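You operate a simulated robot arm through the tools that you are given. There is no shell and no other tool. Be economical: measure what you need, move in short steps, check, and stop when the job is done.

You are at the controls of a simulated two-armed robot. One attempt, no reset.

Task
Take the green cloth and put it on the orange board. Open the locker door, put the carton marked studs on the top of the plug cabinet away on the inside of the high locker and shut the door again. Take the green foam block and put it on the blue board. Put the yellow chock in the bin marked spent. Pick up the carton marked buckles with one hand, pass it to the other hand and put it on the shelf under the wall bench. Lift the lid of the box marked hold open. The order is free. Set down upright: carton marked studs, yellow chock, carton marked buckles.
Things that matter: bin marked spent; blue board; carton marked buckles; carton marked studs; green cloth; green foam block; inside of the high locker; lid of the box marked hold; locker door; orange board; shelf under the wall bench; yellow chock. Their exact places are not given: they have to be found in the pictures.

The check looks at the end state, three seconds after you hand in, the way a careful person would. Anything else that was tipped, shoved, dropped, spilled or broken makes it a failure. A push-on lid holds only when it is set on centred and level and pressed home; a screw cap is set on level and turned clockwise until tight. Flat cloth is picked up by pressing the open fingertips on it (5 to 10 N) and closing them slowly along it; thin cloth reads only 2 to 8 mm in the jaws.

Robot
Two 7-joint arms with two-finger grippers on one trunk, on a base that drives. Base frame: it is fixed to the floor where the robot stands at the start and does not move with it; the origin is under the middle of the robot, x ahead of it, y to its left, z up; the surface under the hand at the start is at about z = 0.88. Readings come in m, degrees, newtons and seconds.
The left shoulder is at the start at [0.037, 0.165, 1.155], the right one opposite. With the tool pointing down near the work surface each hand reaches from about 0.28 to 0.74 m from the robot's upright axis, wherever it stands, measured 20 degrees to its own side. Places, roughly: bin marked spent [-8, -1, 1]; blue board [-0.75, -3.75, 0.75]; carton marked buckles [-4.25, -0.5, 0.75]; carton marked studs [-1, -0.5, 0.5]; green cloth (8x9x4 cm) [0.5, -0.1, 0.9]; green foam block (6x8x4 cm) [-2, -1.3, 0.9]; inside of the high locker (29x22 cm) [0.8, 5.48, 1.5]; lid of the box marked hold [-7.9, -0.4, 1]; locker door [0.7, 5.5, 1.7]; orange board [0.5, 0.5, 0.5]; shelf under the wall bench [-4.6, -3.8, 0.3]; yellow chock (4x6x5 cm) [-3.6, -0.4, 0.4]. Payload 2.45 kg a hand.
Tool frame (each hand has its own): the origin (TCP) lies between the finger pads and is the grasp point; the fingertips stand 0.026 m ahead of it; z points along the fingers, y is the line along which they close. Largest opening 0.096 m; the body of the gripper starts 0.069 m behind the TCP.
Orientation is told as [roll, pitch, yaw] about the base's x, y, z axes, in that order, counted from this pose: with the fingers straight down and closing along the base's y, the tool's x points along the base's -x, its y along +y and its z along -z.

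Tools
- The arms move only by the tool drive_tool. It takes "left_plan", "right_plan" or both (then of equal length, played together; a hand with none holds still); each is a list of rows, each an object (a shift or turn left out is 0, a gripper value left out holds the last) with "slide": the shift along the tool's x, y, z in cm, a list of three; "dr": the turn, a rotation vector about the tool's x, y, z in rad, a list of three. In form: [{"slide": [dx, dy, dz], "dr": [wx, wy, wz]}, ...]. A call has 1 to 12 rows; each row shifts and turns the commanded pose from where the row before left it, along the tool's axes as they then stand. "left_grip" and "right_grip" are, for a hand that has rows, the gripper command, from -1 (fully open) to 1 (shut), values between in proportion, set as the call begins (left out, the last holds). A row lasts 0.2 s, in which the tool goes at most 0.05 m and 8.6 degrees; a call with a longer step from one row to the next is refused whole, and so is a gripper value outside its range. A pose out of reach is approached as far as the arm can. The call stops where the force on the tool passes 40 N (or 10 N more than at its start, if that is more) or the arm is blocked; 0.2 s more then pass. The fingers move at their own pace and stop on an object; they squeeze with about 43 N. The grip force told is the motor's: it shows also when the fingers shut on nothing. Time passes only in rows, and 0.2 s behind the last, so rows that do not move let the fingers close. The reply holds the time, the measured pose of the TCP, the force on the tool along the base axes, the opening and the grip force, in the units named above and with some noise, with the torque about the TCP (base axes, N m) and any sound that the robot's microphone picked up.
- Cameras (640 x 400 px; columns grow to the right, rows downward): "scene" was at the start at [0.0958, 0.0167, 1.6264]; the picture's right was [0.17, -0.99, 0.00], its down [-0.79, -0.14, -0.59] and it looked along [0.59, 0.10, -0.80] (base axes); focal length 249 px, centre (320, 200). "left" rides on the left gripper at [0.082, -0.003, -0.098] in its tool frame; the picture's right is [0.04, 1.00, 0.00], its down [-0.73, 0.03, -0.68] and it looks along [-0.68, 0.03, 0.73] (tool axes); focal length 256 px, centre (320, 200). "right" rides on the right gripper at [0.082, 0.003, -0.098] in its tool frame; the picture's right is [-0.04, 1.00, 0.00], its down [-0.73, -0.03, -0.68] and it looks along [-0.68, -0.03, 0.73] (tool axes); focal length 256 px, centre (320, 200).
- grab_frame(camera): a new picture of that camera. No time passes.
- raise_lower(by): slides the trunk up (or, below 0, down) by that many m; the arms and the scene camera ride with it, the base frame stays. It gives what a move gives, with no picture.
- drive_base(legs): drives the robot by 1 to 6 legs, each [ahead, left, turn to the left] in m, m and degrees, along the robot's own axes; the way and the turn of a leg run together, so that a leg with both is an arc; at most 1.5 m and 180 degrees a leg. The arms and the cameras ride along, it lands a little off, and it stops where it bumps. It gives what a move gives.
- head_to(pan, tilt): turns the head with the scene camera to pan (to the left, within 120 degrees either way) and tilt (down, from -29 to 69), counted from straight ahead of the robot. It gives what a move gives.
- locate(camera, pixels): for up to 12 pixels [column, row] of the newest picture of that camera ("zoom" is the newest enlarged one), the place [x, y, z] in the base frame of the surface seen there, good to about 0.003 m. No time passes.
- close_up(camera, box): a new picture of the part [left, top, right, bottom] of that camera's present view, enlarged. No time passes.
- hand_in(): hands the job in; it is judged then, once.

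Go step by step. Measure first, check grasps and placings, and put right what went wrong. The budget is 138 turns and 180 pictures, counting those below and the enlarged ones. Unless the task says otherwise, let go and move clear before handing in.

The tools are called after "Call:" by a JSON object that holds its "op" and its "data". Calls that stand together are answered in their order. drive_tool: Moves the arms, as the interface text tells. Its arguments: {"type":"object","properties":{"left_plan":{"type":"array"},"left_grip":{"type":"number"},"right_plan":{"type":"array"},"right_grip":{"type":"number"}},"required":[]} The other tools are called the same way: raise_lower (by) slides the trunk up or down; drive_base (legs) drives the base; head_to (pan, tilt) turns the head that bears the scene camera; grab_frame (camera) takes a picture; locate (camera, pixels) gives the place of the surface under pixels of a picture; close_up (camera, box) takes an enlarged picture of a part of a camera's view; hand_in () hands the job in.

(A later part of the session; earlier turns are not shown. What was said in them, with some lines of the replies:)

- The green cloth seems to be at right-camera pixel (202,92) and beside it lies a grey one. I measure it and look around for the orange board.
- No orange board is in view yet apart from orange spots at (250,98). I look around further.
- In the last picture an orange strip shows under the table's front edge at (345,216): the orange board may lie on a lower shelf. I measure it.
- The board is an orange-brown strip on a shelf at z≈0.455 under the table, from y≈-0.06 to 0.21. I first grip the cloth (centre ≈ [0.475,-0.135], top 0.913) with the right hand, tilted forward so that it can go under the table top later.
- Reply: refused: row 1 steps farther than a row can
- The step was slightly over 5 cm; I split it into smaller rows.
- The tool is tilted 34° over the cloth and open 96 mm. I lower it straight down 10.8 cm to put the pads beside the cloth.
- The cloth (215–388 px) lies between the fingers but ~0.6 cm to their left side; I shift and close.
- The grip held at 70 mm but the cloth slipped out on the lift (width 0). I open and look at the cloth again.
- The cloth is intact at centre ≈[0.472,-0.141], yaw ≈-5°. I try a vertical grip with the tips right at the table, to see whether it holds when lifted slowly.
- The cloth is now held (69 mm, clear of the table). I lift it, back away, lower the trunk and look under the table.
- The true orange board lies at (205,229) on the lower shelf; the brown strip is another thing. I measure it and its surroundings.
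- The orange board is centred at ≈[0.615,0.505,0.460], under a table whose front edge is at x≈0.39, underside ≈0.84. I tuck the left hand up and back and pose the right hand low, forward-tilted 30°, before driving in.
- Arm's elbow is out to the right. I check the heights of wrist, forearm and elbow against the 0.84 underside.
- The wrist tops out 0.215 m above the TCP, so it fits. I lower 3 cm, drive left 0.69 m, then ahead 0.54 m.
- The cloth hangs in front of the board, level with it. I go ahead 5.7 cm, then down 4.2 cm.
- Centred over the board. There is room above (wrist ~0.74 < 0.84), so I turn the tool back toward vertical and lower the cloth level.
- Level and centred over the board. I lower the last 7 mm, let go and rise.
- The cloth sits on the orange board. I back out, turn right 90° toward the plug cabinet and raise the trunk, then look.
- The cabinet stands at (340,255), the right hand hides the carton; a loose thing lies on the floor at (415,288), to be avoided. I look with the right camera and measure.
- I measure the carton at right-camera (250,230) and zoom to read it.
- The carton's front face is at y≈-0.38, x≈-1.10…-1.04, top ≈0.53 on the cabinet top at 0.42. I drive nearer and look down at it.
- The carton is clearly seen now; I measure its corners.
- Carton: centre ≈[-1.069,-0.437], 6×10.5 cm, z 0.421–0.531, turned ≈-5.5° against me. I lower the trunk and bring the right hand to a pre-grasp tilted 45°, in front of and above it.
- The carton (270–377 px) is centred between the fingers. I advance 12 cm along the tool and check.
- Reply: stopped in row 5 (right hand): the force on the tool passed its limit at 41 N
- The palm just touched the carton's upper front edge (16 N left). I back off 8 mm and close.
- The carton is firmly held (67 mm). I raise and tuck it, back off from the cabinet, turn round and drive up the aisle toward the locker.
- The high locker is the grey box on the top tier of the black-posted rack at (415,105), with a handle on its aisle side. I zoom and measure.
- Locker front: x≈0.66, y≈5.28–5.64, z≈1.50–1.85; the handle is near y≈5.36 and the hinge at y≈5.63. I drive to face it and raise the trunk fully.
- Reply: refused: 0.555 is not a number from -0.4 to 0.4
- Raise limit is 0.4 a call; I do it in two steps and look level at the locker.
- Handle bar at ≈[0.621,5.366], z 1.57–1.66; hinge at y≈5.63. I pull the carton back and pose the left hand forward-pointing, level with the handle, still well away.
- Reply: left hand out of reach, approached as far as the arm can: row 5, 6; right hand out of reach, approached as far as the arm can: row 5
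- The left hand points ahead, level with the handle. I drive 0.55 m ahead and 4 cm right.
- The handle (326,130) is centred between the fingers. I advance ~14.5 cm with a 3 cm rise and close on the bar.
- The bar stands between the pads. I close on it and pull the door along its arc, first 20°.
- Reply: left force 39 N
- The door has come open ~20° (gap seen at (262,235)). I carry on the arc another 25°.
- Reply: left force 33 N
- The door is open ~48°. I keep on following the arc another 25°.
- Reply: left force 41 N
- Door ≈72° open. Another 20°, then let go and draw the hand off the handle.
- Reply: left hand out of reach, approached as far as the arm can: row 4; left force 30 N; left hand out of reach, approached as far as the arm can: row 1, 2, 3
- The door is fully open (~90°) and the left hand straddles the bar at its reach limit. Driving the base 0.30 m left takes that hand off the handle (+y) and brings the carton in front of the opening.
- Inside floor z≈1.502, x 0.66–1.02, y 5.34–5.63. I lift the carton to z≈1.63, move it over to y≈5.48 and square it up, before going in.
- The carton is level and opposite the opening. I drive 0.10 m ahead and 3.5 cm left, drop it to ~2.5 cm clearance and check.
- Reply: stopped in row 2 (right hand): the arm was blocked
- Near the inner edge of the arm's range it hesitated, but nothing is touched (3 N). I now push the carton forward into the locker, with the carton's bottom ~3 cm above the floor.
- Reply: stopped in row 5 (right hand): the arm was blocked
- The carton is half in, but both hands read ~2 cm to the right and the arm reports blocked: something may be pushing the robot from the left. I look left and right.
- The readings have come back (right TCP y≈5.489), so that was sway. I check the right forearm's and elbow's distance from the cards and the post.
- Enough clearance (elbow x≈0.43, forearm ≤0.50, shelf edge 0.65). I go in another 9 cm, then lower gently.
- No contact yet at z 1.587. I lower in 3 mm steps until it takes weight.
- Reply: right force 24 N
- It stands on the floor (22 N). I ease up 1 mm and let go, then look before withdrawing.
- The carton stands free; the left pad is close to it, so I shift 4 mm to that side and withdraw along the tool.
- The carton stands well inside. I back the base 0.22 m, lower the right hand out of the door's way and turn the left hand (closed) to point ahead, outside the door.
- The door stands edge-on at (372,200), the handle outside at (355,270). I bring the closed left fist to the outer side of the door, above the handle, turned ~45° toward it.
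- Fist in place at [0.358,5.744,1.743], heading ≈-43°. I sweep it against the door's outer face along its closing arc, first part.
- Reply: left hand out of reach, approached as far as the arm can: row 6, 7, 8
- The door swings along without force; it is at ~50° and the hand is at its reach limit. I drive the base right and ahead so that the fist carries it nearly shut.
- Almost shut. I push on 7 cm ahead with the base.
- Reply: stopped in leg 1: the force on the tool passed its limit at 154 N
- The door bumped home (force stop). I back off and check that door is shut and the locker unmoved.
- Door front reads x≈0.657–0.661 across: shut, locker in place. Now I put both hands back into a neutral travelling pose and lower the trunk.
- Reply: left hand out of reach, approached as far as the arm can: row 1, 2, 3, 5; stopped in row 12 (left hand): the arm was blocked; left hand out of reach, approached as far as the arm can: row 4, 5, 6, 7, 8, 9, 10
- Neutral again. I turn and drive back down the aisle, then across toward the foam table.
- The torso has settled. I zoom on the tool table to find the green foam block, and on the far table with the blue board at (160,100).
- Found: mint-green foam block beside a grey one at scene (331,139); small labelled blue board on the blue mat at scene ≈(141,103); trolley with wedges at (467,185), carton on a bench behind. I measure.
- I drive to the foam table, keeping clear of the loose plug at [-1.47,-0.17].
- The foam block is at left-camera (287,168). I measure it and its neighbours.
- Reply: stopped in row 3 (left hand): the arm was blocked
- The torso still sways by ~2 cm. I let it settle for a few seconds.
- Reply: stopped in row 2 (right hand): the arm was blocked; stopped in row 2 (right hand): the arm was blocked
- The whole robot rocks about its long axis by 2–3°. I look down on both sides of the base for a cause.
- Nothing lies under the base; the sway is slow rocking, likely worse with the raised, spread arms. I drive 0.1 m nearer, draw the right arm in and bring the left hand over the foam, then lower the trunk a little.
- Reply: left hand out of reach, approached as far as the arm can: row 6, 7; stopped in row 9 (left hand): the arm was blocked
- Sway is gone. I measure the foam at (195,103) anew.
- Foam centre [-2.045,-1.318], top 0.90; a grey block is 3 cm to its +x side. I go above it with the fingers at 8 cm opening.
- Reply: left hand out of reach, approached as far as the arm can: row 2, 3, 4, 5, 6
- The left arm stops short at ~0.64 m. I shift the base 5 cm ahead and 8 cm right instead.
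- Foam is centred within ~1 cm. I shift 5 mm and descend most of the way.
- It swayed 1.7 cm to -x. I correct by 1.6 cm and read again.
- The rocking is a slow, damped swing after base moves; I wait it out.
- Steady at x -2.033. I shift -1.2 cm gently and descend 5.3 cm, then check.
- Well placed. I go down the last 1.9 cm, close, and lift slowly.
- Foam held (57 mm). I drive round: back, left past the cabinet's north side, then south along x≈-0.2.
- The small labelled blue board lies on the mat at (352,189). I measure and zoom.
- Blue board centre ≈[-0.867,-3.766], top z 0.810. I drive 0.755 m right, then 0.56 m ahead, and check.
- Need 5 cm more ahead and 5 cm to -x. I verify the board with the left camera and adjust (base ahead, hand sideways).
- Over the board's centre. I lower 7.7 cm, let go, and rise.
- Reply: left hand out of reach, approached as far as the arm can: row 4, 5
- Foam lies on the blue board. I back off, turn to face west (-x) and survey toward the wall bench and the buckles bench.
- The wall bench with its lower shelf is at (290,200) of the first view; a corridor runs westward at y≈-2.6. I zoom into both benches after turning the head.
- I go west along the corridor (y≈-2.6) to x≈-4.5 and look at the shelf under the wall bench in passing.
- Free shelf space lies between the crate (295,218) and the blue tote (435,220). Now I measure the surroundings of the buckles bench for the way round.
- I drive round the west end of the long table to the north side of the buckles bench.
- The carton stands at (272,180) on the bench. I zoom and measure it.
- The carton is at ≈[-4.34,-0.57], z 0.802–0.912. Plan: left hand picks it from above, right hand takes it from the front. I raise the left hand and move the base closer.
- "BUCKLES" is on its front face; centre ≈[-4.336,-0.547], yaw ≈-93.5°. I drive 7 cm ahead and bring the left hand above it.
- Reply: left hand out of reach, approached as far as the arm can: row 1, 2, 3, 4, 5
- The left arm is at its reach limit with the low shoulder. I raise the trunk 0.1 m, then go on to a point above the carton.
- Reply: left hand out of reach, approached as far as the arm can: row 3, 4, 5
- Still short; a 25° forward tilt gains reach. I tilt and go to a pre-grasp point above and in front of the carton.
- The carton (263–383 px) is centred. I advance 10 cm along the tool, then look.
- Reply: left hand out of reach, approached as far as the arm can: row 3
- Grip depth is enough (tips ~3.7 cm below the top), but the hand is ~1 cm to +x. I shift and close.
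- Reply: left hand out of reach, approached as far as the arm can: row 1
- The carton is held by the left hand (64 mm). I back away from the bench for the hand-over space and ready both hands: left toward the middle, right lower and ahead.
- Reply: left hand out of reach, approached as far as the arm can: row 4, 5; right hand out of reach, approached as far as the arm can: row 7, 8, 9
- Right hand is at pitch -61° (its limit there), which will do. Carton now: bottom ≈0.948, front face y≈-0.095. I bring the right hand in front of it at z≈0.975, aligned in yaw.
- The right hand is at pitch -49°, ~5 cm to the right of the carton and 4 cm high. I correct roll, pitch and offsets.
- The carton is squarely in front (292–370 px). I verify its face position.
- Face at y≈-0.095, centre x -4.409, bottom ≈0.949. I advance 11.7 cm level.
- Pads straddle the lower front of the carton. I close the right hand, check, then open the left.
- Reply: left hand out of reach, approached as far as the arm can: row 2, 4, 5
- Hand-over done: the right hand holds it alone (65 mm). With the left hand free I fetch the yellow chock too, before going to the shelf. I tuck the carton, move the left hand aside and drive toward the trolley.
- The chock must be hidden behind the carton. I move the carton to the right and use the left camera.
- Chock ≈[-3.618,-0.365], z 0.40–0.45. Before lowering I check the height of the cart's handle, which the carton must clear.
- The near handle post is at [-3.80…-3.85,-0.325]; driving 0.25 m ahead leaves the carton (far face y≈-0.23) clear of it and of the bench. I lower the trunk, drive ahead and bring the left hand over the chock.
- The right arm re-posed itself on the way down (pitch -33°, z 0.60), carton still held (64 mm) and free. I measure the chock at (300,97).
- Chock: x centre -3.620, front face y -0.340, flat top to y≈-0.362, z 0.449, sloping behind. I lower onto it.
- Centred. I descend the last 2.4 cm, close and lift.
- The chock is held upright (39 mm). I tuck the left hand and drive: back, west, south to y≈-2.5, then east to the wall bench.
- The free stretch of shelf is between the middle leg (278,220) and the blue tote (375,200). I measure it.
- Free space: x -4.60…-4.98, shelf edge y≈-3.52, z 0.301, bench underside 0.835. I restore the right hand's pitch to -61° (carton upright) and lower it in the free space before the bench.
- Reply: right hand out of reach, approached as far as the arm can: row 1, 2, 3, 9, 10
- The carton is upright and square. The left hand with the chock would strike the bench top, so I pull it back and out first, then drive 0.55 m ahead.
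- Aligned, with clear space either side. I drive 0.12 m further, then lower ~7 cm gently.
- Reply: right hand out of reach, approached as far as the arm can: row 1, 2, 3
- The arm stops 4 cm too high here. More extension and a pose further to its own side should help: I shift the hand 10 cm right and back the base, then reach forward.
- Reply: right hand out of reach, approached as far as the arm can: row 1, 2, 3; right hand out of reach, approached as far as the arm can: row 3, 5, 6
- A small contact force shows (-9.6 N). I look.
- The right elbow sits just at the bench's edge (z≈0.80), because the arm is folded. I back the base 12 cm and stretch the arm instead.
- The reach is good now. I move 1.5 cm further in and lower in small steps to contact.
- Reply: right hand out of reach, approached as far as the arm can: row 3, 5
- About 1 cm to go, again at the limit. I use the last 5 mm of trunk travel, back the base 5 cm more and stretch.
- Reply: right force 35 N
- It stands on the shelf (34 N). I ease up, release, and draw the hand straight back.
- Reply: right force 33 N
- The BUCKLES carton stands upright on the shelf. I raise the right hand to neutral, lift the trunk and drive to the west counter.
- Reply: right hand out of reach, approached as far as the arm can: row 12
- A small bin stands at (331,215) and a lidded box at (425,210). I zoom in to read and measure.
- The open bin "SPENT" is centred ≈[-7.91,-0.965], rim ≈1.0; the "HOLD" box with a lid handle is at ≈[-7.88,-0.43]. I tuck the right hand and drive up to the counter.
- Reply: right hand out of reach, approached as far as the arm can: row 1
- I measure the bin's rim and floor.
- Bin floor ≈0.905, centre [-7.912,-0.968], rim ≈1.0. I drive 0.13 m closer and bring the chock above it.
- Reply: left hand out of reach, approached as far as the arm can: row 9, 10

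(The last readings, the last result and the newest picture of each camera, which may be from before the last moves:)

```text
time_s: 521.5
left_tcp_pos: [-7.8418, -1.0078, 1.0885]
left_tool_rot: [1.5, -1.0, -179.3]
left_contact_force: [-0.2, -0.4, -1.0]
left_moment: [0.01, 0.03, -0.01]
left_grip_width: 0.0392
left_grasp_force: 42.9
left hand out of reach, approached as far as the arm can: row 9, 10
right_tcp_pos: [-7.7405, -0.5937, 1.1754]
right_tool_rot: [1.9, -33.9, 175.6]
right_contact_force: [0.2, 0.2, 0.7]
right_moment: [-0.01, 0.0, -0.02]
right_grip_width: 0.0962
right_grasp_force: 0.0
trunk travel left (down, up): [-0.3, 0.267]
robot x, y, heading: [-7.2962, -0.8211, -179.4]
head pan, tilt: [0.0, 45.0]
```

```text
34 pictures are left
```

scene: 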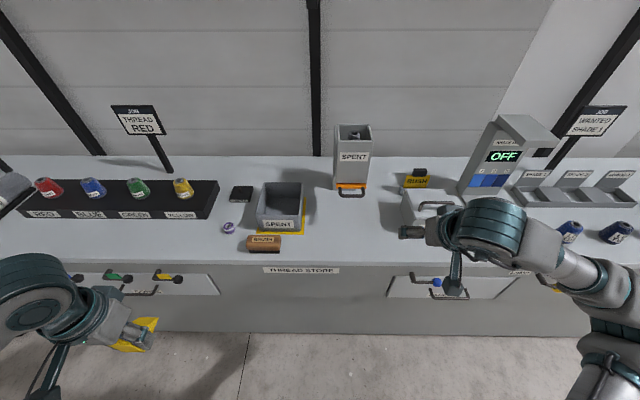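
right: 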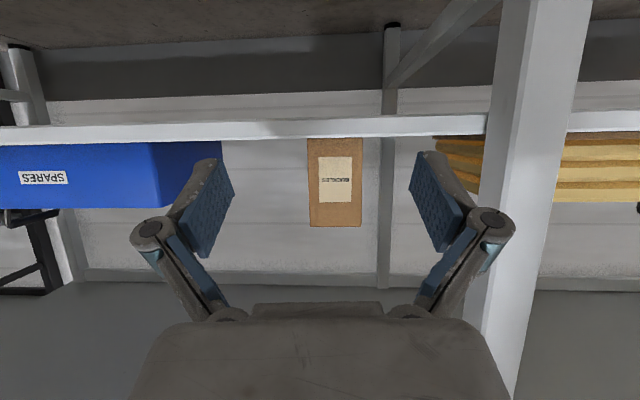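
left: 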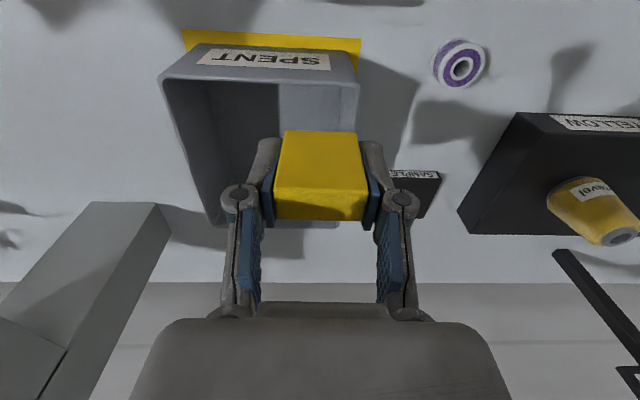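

The arm is ~4 cm short; the bin's near wall is just below. I nudge the base 4 cm ahead and shift 4 cm to the right, then check.

Call:
{"op": "drive_base", "data": {"legs": [[0.045, 0, 0]]}}

Call:
{"op": "drive_tool", "data": {"left_plan": [{"slide": [0, -2, 0]}, {"slide": [0, -2, 0.5]}, {"slide": [-1, 0, 1.5]}, {}, {}]}}

Call:
{"op": "grab_frame", "data": {"camera": "left"}}

```text
time_s: 522.4
left_tcp_pos: [-7.882, -1.0094, 1.0894]
left_tool_rot: [1.5, -1.2, -179.3]
left_contact_force: [0.1, -0.7, -0.3]
left_moment: [0.01, -0.03, 0.01]
left_grip_width: 0.0388
left_grasp_force: 42.3
right_tcp_pos: [-7.7794, -0.5931, 1.1775]
right_tool_rot: [1.9, -34.0, 175.5]
right_contact_force: [-0.1, 0.1, -0.1]
right_moment: [0.0, -0.05, -0.02]
right_grip_width: 0.0961
right_grasp_force: 0.1
trunk travel left (down, up): [-0.3, 0.267]
robot x, y, heading: [-7.3422, -0.8213, -179.3]
head pan, tilt: [0.0, 45.0]
```

```text
time_s: 523.6
left_tcp_pos: [-7.8764, -0.9896, 1.0579]
left_tool_rot: [1.2, -1.3, -179.3]
left_contact_force: [-0.9, -0.6, -1.2]
left_moment: [-0.02, -0.02, 0.0]
left_grip_width: 0.0393
left_grasp_force: 42.5
left hand out of reach, approached as far as the arm can: row 1, 2, 3
right_tcp_pos: [-7.7811, -0.5949, 1.178]
right_tool_rot: [1.9, -34.0, 175.5]
right_contact_force: [0.3, 0.1, -0.4]
right_moment: [0.01, -0.01, 0.05]
right_grip_width: 0.0959
right_grasp_force: 0.0
trunk travel left (down, up): [-0.3, 0.267]
robot x, y, heading: [-7.3395, -0.8273, -179.8]
head pan, tilt: [0.0, 45.0]
```

```text
33 pictures are left
```

left: 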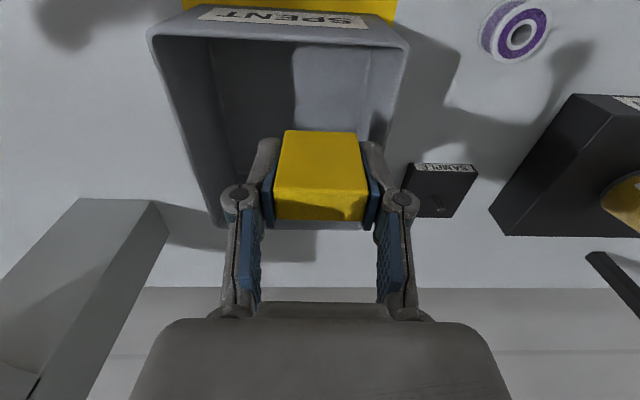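

Over the opening, slightly to one side. I nudge the base 2 cm right and descend into the bin.

Call:
{"op": "drive_base", "data": {"legs": [[0.01, -0.022, 0]]}}

Call:
{"op": "drive_tool", "data": {"left_plan": [{"slide": [0, 0, 2.5]}, {"slide": [0, 0, 2.5]}, {"slide": [-0.5, 0, 2.5]}, {"slide": [-0.5, 0, 2.0]}, {}, {}]}}

Call:
{"op": "grab_frame", "data": {"camera": "left"}}

```text
time_s: 524.4
left_tcp_pos: [-7.8833, -0.9704, 1.0593]
left_tool_rot: [1.3, -1.3, -179.3]
left_contact_force: [-0.3, -0.2, -0.4]
left_moment: [0.01, 0.0, 0.03]
left_grip_width: 0.0388
left_grasp_force: 42.9
right_tcp_pos: [-7.7896, -0.5752, 1.1784]
right_tool_rot: [1.7, -34.1, 175.7]
right_contact_force: [0.3, 0.3, 0.1]
right_moment: [0.03, 0.01, 0.02]
right_grip_width: 0.0958
right_grasp_force: 0.0
trunk travel left (down, up): [-0.3, 0.267]
robot x, y, heading: [-7.3537, -0.801, -179.6]
head pan, tilt: [0.0, 45.0]
```

```text
time_s: 525.8
left_tcp_pos: [-7.893, -0.9694, 0.9658]
left_tool_rot: [1.3, -1.4, -179.4]
left_contact_force: [-0.2, 1.0, -0.2]
left_moment: [-0.06, 0.03, -0.02]
left_grip_width: 0.0388
left_grasp_force: 43.0
right_tcp_pos: [-7.7862, -0.573, 1.1789]
right_tool_rot: [1.7, -34.3, 175.5]
right_contact_force: [-0.6, 0.6, -0.1]
right_moment: [-0.06, -0.01, 0.03]
right_grip_width: 0.0958
right_grasp_force: 0.1
trunk travel left (down, up): [-0.3, 0.267]
robot x, y, heading: [-7.3528, -0.801, -179.3]
head pan, tilt: [0.0, 45.0]
```

```text
32 pictures are left
```

left: 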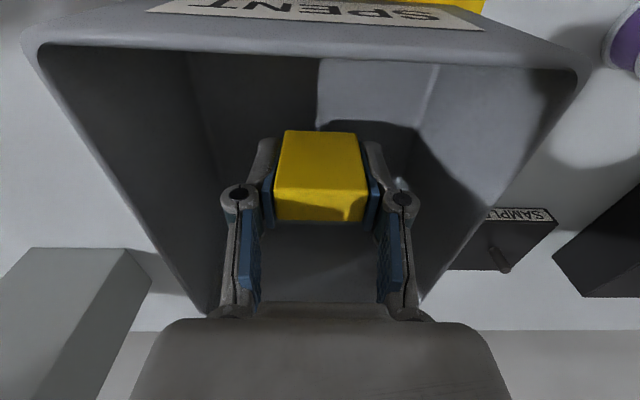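

Well inside. I lower the last 2.6 cm, open partly, and lift out.

Call:
{"op": "drive_tool", "data": {"left_plan": [{"slide": [0, 0, 1.5]}, {"slide": [0, 0, 0.8]}, {"slide": [0, 0, 0.3]}, {}]}}

Call:
{"op": "drive_tool", "data": {"left_plan": [{}, {}, {}], "left_grip": -0.25}}

Call:
{"op": "drive_tool", "data": {"left_plan": [{"slide": [0, 0, -1]}, {"slide": [0, 0, -3]}, {"slide": [0, 0, -4]}, {"slide": [0.5, 0, -4]}, {"slide": [1, 0, -4]}, {"slide": [2, 0, -1]}, {"slide": [4, 0, 0]}, {"slide": [4, 0, 0]}, {"slide": [4, 0, 0]}]}}

Call:
{"op": "grab_frame", "data": {"camera": "scene"}}

Call:
{"op": "grab_frame", "data": {"camera": "right"}}

```text
time_s: 526.8
left_tcp_pos: [-7.8942, -0.967, 0.9427]
left_tool_rot: [1.3, -1.5, -179.4]
left_contact_force: [0.2, 0.2, -0.6]
left_moment: [-0.04, 0.03, 0.01]
left_grip_width: 0.0387
left_grasp_force: 43.5
left hand out of reach, approached as far as the arm can: row 2
right_tcp_pos: [-7.7867, -0.5657, 1.1781]
right_tool_rot: [2.0, -34.3, 175.4]
right_contact_force: [0.2, -0.6, 0.6]
right_moment: [0.02, 0.0, 0.0]
right_grip_width: 0.096
right_grasp_force: 0.0
trunk travel left (down, up): [-0.3, 0.267]
robot x, y, heading: [-7.3518, -0.8029, -179.3]
head pan, tilt: [0.0, 45.0]
```

```text
time_s: 527.6
left_tcp_pos: [-7.8932, -0.9725, 0.9419]
left_tool_rot: [1.2, -1.5, -179.3]
left_contact_force: [0.0, -0.2, 0.4]
left_moment: [-0.01, 0.0, 0.0]
left_grip_width: 0.0603
left_grasp_force: 0.2
right_tcp_pos: [-7.7867, -0.5735, 1.18]
right_tool_rot: [1.7, -34.3, 175.5]
right_contact_force: [0.3, 1.0, 0.3]
right_moment: [-0.02, 0.04, 0.0]
right_grip_width: 0.0963
right_grasp_force: 0.1
trunk travel left (down, up): [-0.3, 0.267]
robot x, y, heading: [-7.3485, -0.7983, -179.4]
head pan, tilt: [0.0, 45.0]
```

```text
time_s: 529.6
left_tcp_pos: [-7.7327, -0.9672, 1.1081]
left_tool_rot: [1.1, -1.5, -179.3]
left_contact_force: [-0.5, -0.1, 0.2]
left_moment: [-0.03, 0.01, 0.01]
left_grip_width: 0.06
left_grasp_force: 0.1
right_tcp_pos: [-7.7867, -0.5734, 1.1808]
right_tool_rot: [1.5, -34.3, 175.5]
right_contact_force: [-0.2, 0.8, 0.2]
right_moment: [0.0, 0.02, 0.0]
right_grip_width: 0.0962
right_grasp_force: 0.1
trunk travel left (down, up): [-0.3, 0.267]
robot x, y, heading: [-7.3533, -0.8015, -179.2]
head pan, tilt: [0.0, 45.0]
```

```text
31 pictures are left
```

scene: 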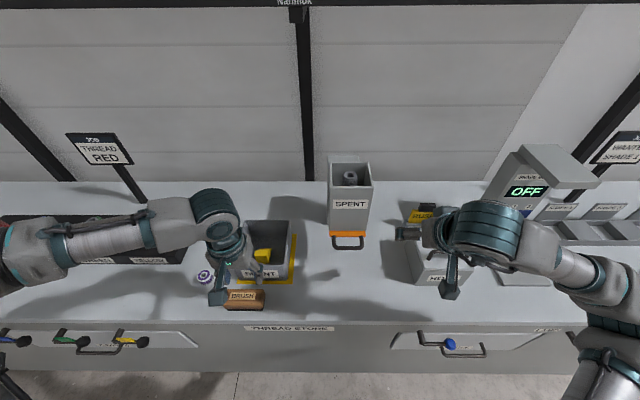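

```text
30 pictures are left
```

right: 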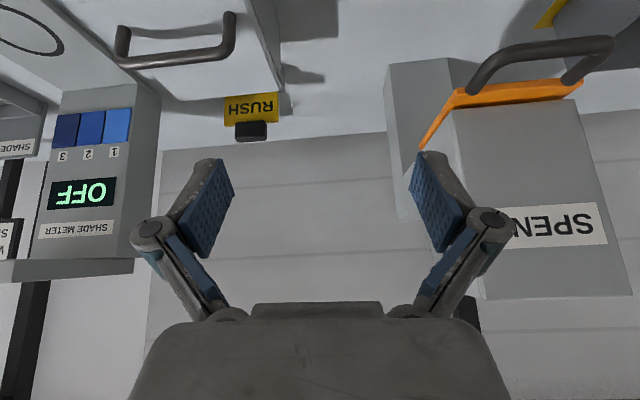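

The chock lies upright in the bin. Now the HOLD lid: I measure its handle and edges with the right camera.

Call:
{"op": "locate", "data": {"camera": "right", "pixels": [[125, 40], [175, 58], [228, 40], [175, 85], [265, 95], [250, 20], [150, 15], [200, 20], [150, 90], [275, 60]]}}

Call:
{"op": "close_up", "data": {"camera": "right", "box": [40, 0, 300, 160]}}

Call:
{"op": "close_up", "data": {"camera": "scene", "box": [220, 200, 480, 330]}}

```text
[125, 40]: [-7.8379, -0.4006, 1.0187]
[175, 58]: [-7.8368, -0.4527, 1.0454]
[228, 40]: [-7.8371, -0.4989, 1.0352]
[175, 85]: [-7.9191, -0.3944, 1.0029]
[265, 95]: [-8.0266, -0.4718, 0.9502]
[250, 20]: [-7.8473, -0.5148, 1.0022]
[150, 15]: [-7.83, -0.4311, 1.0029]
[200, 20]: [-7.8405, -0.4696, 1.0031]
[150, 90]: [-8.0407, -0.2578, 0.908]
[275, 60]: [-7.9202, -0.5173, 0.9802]
```

```text
2.46 times, centred on (170, 80) of right
```

zoom: 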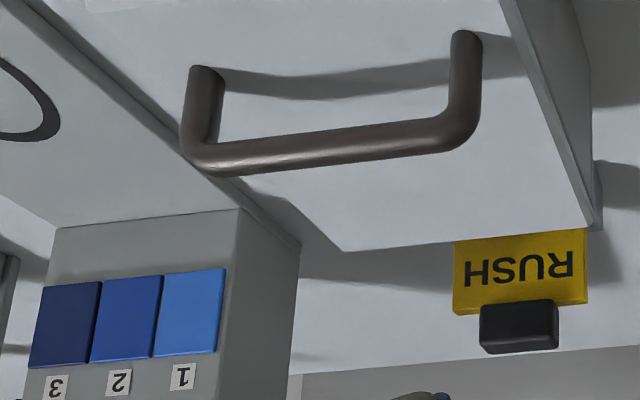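

```text
2.46 times, centred on (350, 265) of scene
```

zoom: 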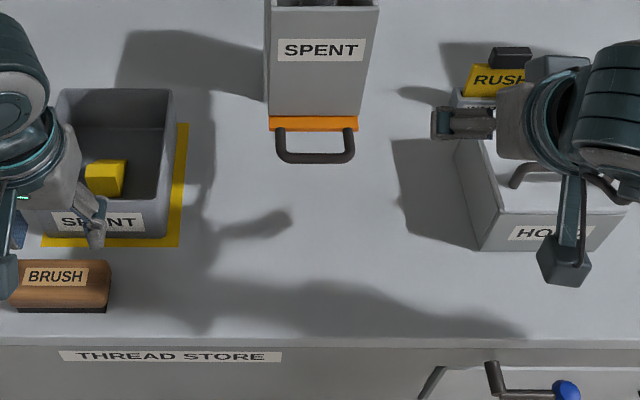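

Handle bar: along y from -0.40 to -0.50 at x≈-7.837, z≈1.04; lid top 1.003, hinge evidently at the back. I stand the right hand upright and turn it 90° so that the fingers close across the bar.

Call:
{"op": "drive_tool", "data": {"right_plan": [{"dr": [0, 0.148, 0]}, {"dr": [0, 0.148, 0]}, {"dr": [0, 0.148, 0]}, {"dr": [0, 0.148, 0]}, {"dr": [0, 0, 0.145]}, {"dr": [0, 0, 0.145]}, {"dr": [0, 0, 0.145]}, {"dr": [0, 0, 0.145]}, {"dr": [0, 0, 0.145]}, {"dr": [0, 0, 0.145]}, {}, {}]}}

Call:
{"op": "drive_tool", "data": {"right_plan": [{"dr": [0, 0, 0.145]}, {"dr": [0, 0, 0.145]}, {"dr": [0, 0, 0.145]}, {"dr": [0, 0, 0.145]}, {"dr": [0, 0, 0.09]}, {}]}}

Call:
{"op": "grab_frame", "data": {"camera": "right"}}

```text
time_s: 532.2
left_tcp_pos: [-7.7346, -0.9715, 1.1072]
left_tool_rot: [1.1, -1.4, -179.3]
left_contact_force: [0.1, 0.2, -1.2]
left_moment: [-0.01, 0.02, -0.04]
left_grip_width: 0.0599
left_grasp_force: 0.0
right_tcp_pos: [-7.7876, -0.5788, 1.18]
right_tool_rot: [1.1, 0.7, 126.7]
right_contact_force: [-0.4, 0.8, 0.4]
right_moment: [-0.06, -0.02, 0.01]
right_grip_width: 0.096
right_grasp_force: 0.0
trunk travel left (down, up): [-0.3, 0.267]
robot x, y, heading: [-7.355, -0.8049, -179.4]
head pan, tilt: [0.0, 45.0]
```

```text
time_s: 533.6
left_tcp_pos: [-7.7346, -0.9767, 1.1065]
left_tool_rot: [0.7, -1.4, -179.2]
left_contact_force: [-0.3, -0.7, 0.4]
left_moment: [-0.01, 0.07, -0.03]
left_grip_width: 0.0602
left_grasp_force: 0.1
right_tcp_pos: [-7.7874, -0.5831, 1.1809]
right_tool_rot: [0.5, 1.0, 88.3]
right_contact_force: [-0.3, 0.5, 0.2]
right_moment: [0.02, -0.04, -0.01]
right_grip_width: 0.0961
right_grasp_force: 0.0
trunk travel left (down, up): [-0.3, 0.267]
robot x, y, heading: [-7.3512, -0.805, -179.6]
head pan, tilt: [0.0, 45.0]
```

```text
27 pictures are left
```

right: 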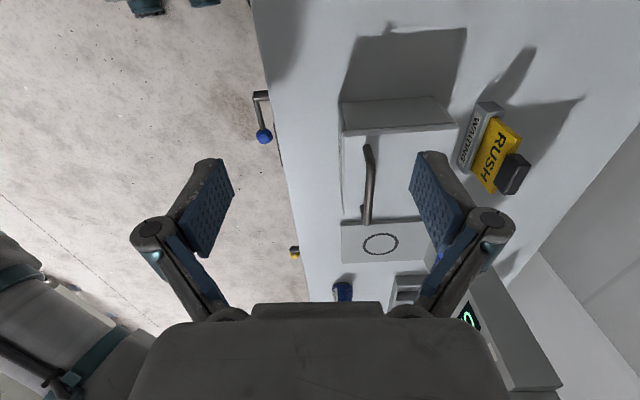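

The hand is turned; the bar at (368,190) will lie between the pads. I move over it and lower.

Call:
{"op": "drive_tool", "data": {"right_plan": [{"slide": [-3.3, 1.25, 1.2]}, {"slide": [-3.3, 1.25, 1.2]}, {"slide": [-3.3, 1.25, 1.2]}, {"slide": [-3.3, 1.25, 1.2]}, {"slide": [0, 0, 2.5]}, {"slide": [0, 0, 2.5]}, {"slide": [0, 0, 2.5]}, {"slide": [0, 0, 1]}, {}]}}

Call:
{"op": "grab_frame", "data": {"camera": "right"}}

```text
time_s: 535.6
left_tcp_pos: [-7.7335, -0.975, 1.1077]
left_tool_rot: [1.0, -1.4, -179.2]
left_contact_force: [0.4, -0.4, -0.6]
left_moment: [0.02, -0.02, 0.0]
left_grip_width: 0.0601
left_grasp_force: 0.1
right_tcp_pos: [-7.8351, -0.4496, 1.0456]
right_tool_rot: [0.5, 1.1, 88.4]
right_contact_force: [0.4, 0.9, 0.0]
right_moment: [-0.01, -0.01, 0.02]
right_grip_width: 0.0961
right_grasp_force: 0.0
trunk travel left (down, up): [-0.3, 0.267]
robot x, y, heading: [-7.3495, -0.8048, -179.5]
head pan, tilt: [0.0, 45.0]
```

```text
26 pictures are left
```

right: 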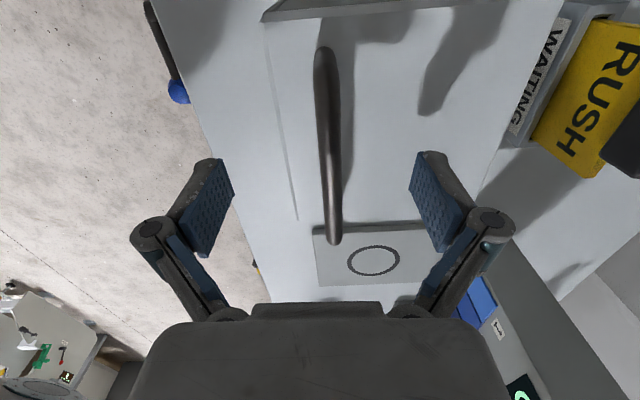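

Call:
{"op": "locate", "data": {"camera": "right", "pixels": [[280, 120], [265, 60], [480, 170], [510, 100], [330, 120], [540, 20]]}}

Call:
{"op": "drive_tool", "data": {"right_plan": [{"slide": [0, 0, 0.8]}, {}]}}

Call:
{"op": "drive_tool", "data": {"right_plan": [{}, {}, {}, {}], "right_grip": 1}}

```text
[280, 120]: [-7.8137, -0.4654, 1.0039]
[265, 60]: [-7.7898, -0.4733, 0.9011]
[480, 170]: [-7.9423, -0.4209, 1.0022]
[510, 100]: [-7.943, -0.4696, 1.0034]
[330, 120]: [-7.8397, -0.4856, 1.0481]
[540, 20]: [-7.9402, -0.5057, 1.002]
```

```text
time_s: 536.2
left_tcp_pos: [-7.7351, -0.9751, 1.1073]
left_tool_rot: [0.8, -1.5, -179.3]
left_contact_force: [0.0, 0.5, -0.7]
left_moment: [-0.01, -0.02, 0.0]
left_grip_width: 0.0598
left_grasp_force: 0.0
right_tcp_pos: [-7.8318, -0.451, 1.0371]
right_tool_rot: [0.4, 1.1, 88.3]
right_contact_force: [0.0, -0.4, -1.0]
right_moment: [0.0, 0.0, 0.04]
right_grip_width: 0.096
right_grasp_force: 0.1
trunk travel left (down, up): [-0.3, 0.267]
robot x, y, heading: [-7.3521, -0.7996, -179.4]
head pan, tilt: [0.0, 45.0]
```

```text
time_s: 537.3
left_tcp_pos: [-7.7354, -0.9748, 1.1061]
left_tool_rot: [0.9, -1.3, -179.1]
left_contact_force: [-0.1, 0.7, 0.4]
left_moment: [-0.01, -0.01, -0.03]
left_grip_width: 0.06
left_grasp_force: 0.1
right_tcp_pos: [-7.8398, -0.4504, 1.038]
right_tool_rot: [1.0, 1.2, 88.4]
right_contact_force: [-39.4, 3.0, -8.5]
right_moment: [0.75, -0.02, 0.92]
right_grip_width: 0.0098
right_grasp_force: 37.2
trunk travel left (down, up): [-0.3, 0.267]
robot x, y, heading: [-7.3554, -0.8018, -179.4]
head pan, tilt: [0.0, 45.0]
stopped in row 4 (right hand): the force on the tool passed its limit at 42 N (the readings are from after the stop); the commanded pose is now the measured one
```

The bar is gripped (10 mm). The lid spans x -7.81…-7.945, hinge at the back. I lift along the hinge arc to ~60°, tilting the hand half as much.

Call:
{"op": "drive_tool", "data": {"right_plan": [{"slide": [0, 0.67, -1.3], "dr": [0.065, 0, 0]}, {"slide": [0, 0.67, -1.3], "dr": [0.065, 0, 0]}, {"slide": [0, 0.83, -1.2], "dr": [0.065, 0, 0]}, {"slide": [0, 0.83, -1.2], "dr": [0.065, 0, 0]}, {"slide": [0, 0.98, -1.08], "dr": [0.065, 0, 0]}, {"slide": [0, 0.98, -1.08], "dr": [0.065, 0, 0]}, {"slide": [0, 1.11, -0.93], "dr": [0.065, 0, 0]}, {"slide": [0, 1.11, -0.93], "dr": [0.065, 0, 0]}, {}]}}

Call:
{"op": "grab_frame", "data": {"camera": "scene"}}

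```text
time_s: 539.3
left_tcp_pos: [-7.7324, -0.977, 1.1072]
left_tool_rot: [0.7, -1.4, -179.2]
left_contact_force: [-0.7, -0.2, -0.4]
left_moment: [-0.04, 0.03, -0.02]
left_grip_width: 0.0599
left_grasp_force: 0.1
right_tcp_pos: [-7.9079, -0.4488, 1.1055]
right_tool_rot: [-25.1, 1.2, 88.4]
right_contact_force: [-11.0, -12.2, -31.2]
right_moment: [-0.52, 0.03, 0.38]
right_grip_width: 0.0096
right_grasp_force: 37.7
right hand out of reach, approached as far as the arm can: row 8
trunk travel left (down, up): [-0.3, 0.267]
robot x, y, heading: [-7.3514, -0.8005, -179.4]
head pan, tilt: [0.0, 45.0]
```

```text
25 pictures are left
```

scene: 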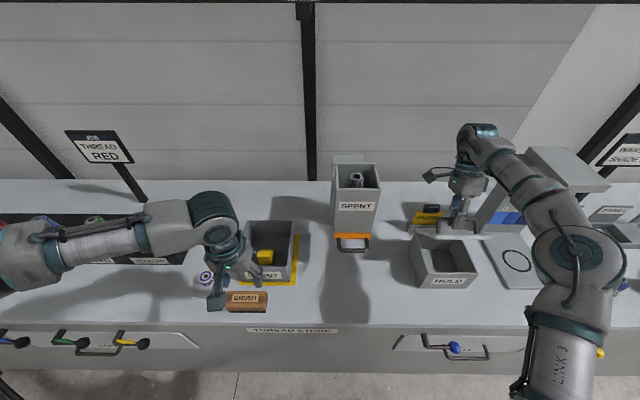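

The lid is ~50–60° open (box interior visible at (445,260)). I go on rearwards while righting the hand to save reach.

Call:
{"op": "drive_tool", "data": {"right_plan": [{"slide": [0, 0.95, -0.72], "dr": [-0.065, 0, 0]}, {"slide": [0, 1.03, -0.56], "dr": [-0.065, 0, 0]}, {"slide": [0, 1.1, -0.4], "dr": [-0.065, 0, 0]}, {"slide": [0, 1.13, -0.23], "dr": [-0.065, 0, 0]}, {}]}}

Call:
{"op": "close_up", "data": {"camera": "scene", "box": [380, 110, 560, 300]}}

```text
time_s: 540.5
left_tcp_pos: [-7.7285, -0.978, 1.1085]
left_tool_rot: [0.8, -1.7, -179.2]
left_contact_force: [-0.6, 0.3, 0.4]
left_moment: [-0.03, 0.0, 0.01]
left_grip_width: 0.0599
left_grasp_force: 0.0
right_tcp_pos: [-7.9486, -0.4489, 1.1184]
right_tool_rot: [-9.9, 0.9, 88.2]
right_contact_force: [1.5, -4.0, -2.2]
right_moment: [0.0, -0.1, 0.69]
right_grip_width: 0.0099
right_grasp_force: 37.3
trunk travel left (down, up): [-0.3, 0.267]
robot x, y, heading: [-7.3563, -0.804, -179.3]
head pan, tilt: [0.0, 45.0]
```

```text
2.11 times, centred on (470, 205) of scene
```

zoom: 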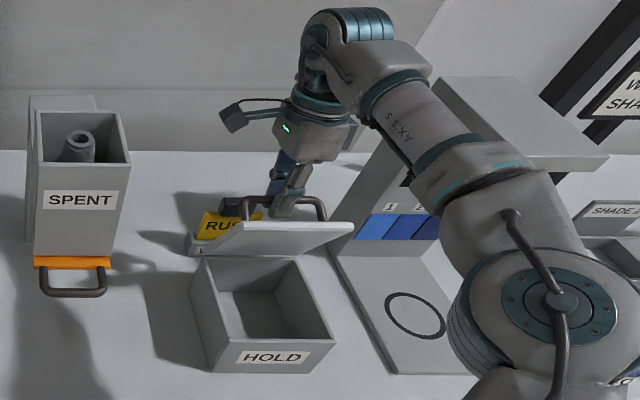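

The lid is at ~72°. I carry it on past upright.

Call:
{"op": "drive_tool", "data": {"right_plan": [{"slide": [0, 1.1, 0.0], "dr": [-0.04, 0, 0]}, {"slide": [0, 1.1, 0.1], "dr": [-0.04, 0, 0]}, {"slide": [0, 1.1, 0.3], "dr": [-0.04, 0, 0]}, {"slide": [0, 1.1, 0.5], "dr": [-0.04, 0, 0]}, {}]}}

Call:
{"op": "close_up", "data": {"camera": "scene", "box": [380, 110, 560, 300]}}

```text
time_s: 541.7
left_tcp_pos: [-7.729, -0.9797, 1.11]
left_tool_rot: [0.6, -1.7, -179.1]
left_contact_force: [0.5, 0.3, 0.0]
left_moment: [0.0, -0.04, 0.02]
left_grip_width: 0.0601
left_grasp_force: 0.0
right_tcp_pos: [-7.9941, -0.4494, 1.1023]
right_tool_rot: [-0.6, 1.1, 88.3]
right_contact_force: [-10.1, 0.1, 26.5]
right_moment: [-0.03, 0.0, 0.69]
right_grip_width: 0.0093
right_grasp_force: 36.4
trunk travel left (down, up): [-0.3, 0.267]
robot x, y, heading: [-7.3544, -0.8041, -179.4]
head pan, tilt: [0.0, 45.0]
```

```text
2.11 times, centred on (470, 205) of scene
5 turns are left
```

zoom: 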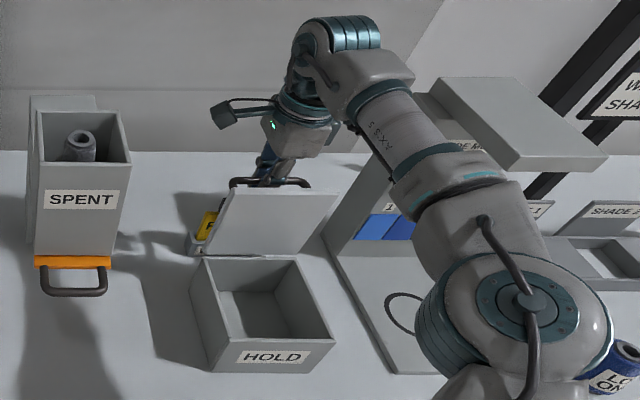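

The lid is past upright (~96°). I push it a little further, open the fingers only slightly (so as not to push the lid back), rise straight up and look.

Call:
{"op": "drive_tool", "data": {"right_plan": [{"slide": [0, 0.8, 0.5]}, {"slide": [0, 0.7, 0.6]}, {}]}}

Call:
{"op": "drive_tool", "data": {"right_plan": [{}, {}, {}], "right_grip": 0.4}}

Call:
{"op": "drive_tool", "data": {"right_plan": [{"slide": [0, 0, -1]}, {"slide": [0, 0, -2]}, {"slide": [0, 0, -3]}, {"slide": [0, 0, -3]}, {"slide": [0, 0, -3]}, {}, {}]}}

Call:
{"op": "close_up", "data": {"camera": "scene", "box": [220, 110, 560, 300]}}

```text
time_s: 542.5
left_tcp_pos: [-7.7292, -0.9793, 1.1071]
left_tool_rot: [0.7, -1.6, -179.2]
left_contact_force: [0.7, -0.2, 0.3]
left_moment: [0.0, 0.0, -0.03]
left_grip_width: 0.0599
left_grasp_force: 0.0
right_tcp_pos: [-8.0089, -0.4483, 1.0907]
right_tool_rot: [-0.7, 1.0, 88.3]
right_contact_force: [-16.9, -0.1, 25.0]
right_moment: [0.33, -0.03, 0.68]
right_grip_width: 0.0093
right_grasp_force: 36.8
trunk travel left (down, up): [-0.3, 0.267]
robot x, y, heading: [-7.3493, -0.8055, -179.4]
head pan, tilt: [0.0, 45.0]
```

```text
time_s: 543.3
left_tcp_pos: [-7.7298, -0.9781, 1.1092]
left_tool_rot: [0.8, -1.8, -179.2]
left_contact_force: [0.4, 0.3, -0.6]
left_moment: [0.0, -0.02, -0.02]
left_grip_width: 0.0601
left_grasp_force: 0.0
right_tcp_pos: [-8.0098, -0.4469, 1.0895]
right_tool_rot: [-0.9, 1.1, 88.1]
right_contact_force: [-0.1, 0.0, -0.4]
right_moment: [0.04, 0.03, -0.01]
right_grip_width: 0.0288
right_grasp_force: 0.1
trunk travel left (down, up): [-0.3, 0.267]
robot x, y, heading: [-7.3504, -0.8042, -179.7]
head pan, tilt: [0.0, 45.0]
```

```text
time_s: 544.9
left_tcp_pos: [-7.7301, -0.9759, 1.1083]
left_tool_rot: [0.9, -1.7, -179.1]
left_contact_force: [0.1, 0.5, 0.6]
left_moment: [-0.02, 0.04, 0.0]
left_grip_width: 0.0602
left_grasp_force: 0.1
right_tcp_pos: [-7.9845, -0.4518, 1.1974]
right_tool_rot: [-0.8, 1.0, 88.3]
right_contact_force: [0.1, -0.3, 0.5]
right_moment: [0.0, 0.0, -0.04]
right_grip_width: 0.0288
right_grasp_force: 0.1
right hand out of reach, approached as far as the arm can: row 3, 4, 5
trunk travel left (down, up): [-0.3, 0.267]
robot x, y, heading: [-7.3531, -0.8065, -179.4]
head pan, tilt: [0.0, 45.0]
```

```text
1.88 times, centred on (390, 205) of scene
4 turns are left
```

zoom: 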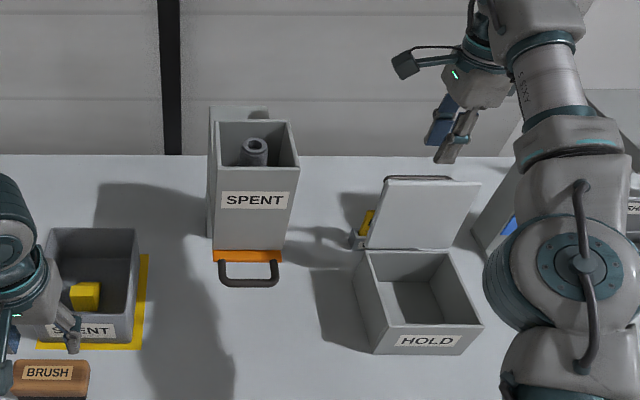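

The lid stays open and the yellow chock sits upright in the bin. The right fingertips clear the lid (≈1.17 vs 1.135); I back the base away and check once more.

Call:
{"op": "drive_base", "data": {"legs": [[-0.4, 0, 0]]}}

Call:
{"op": "grab_frame", "data": {"camera": "scene"}}

```text
time_s: 547.4
left_tcp_pos: [-7.3287, -0.9737, 1.1093]
left_tool_rot: [0.9, -1.6, -178.6]
left_contact_force: [0.1, 0.7, -0.5]
left_moment: [-0.01, 0.02, -0.03]
left_grip_width: 0.06
left_grasp_force: 0.1
right_tcp_pos: [-7.5893, -0.453, 1.1983]
right_tool_rot: [-0.8, 1.0, 88.9]
right_contact_force: [0.2, 0.1, -0.7]
right_moment: [0.0, 0.01, 0.02]
right_grip_width: 0.029
right_grasp_force: 0.1
trunk travel left (down, up): [-0.3, 0.267]
robot x, y, heading: [-6.9527, -0.8013, -178.6]
head pan, tilt: [0.0, 45.0]
```

```text
21 pictures are left
3 turns are left
```

scene: 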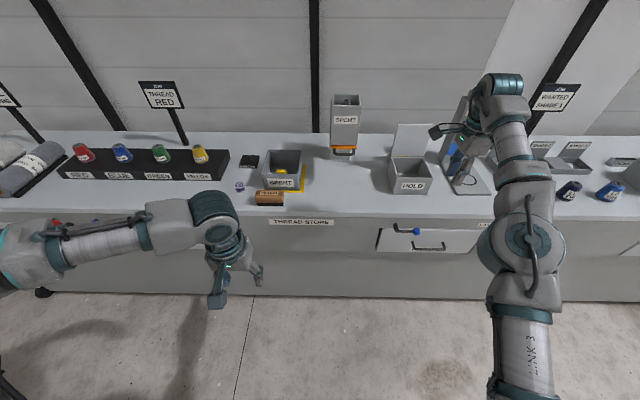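

The HOLD lid stands open at (410,140), the chock is in the SPENT bin at (283,170), and both hands are clear and empty. All six tasks are done, so I hand in.

Call:
{"op": "hand_in", "data": {}}

```text
The job is handed in.
```

I completed all six tasks and handed the job in. I saw each result in the pictures after its placement, but made no second round of checks before handing in.

- **Cloth:** the green cloth is on the orange board. My first grip slipped and it dropped back onto the table unharmed, so I picked it up again.
- **Studs:** the carton stands upright inside the high locker and the door is shut. The door was pushed home with a force peak of 154 N. Afterwards the door front measured flush and the locker was in its old place.
- **Foam:** the green foam block is on the blue board.
- **Chock:** the yellow chock is upright in the bin marked spent.
- **Buckles:** the left hand picked up the carton, the right hand took it and set it upright on the shelf under the wall bench. The robot's elbow came right up against the bench edge at one point and may have touched it. I backed off and saw nothing move.
- **Lid:** the lid of the hold box is open past upright and was still open when I backed away.
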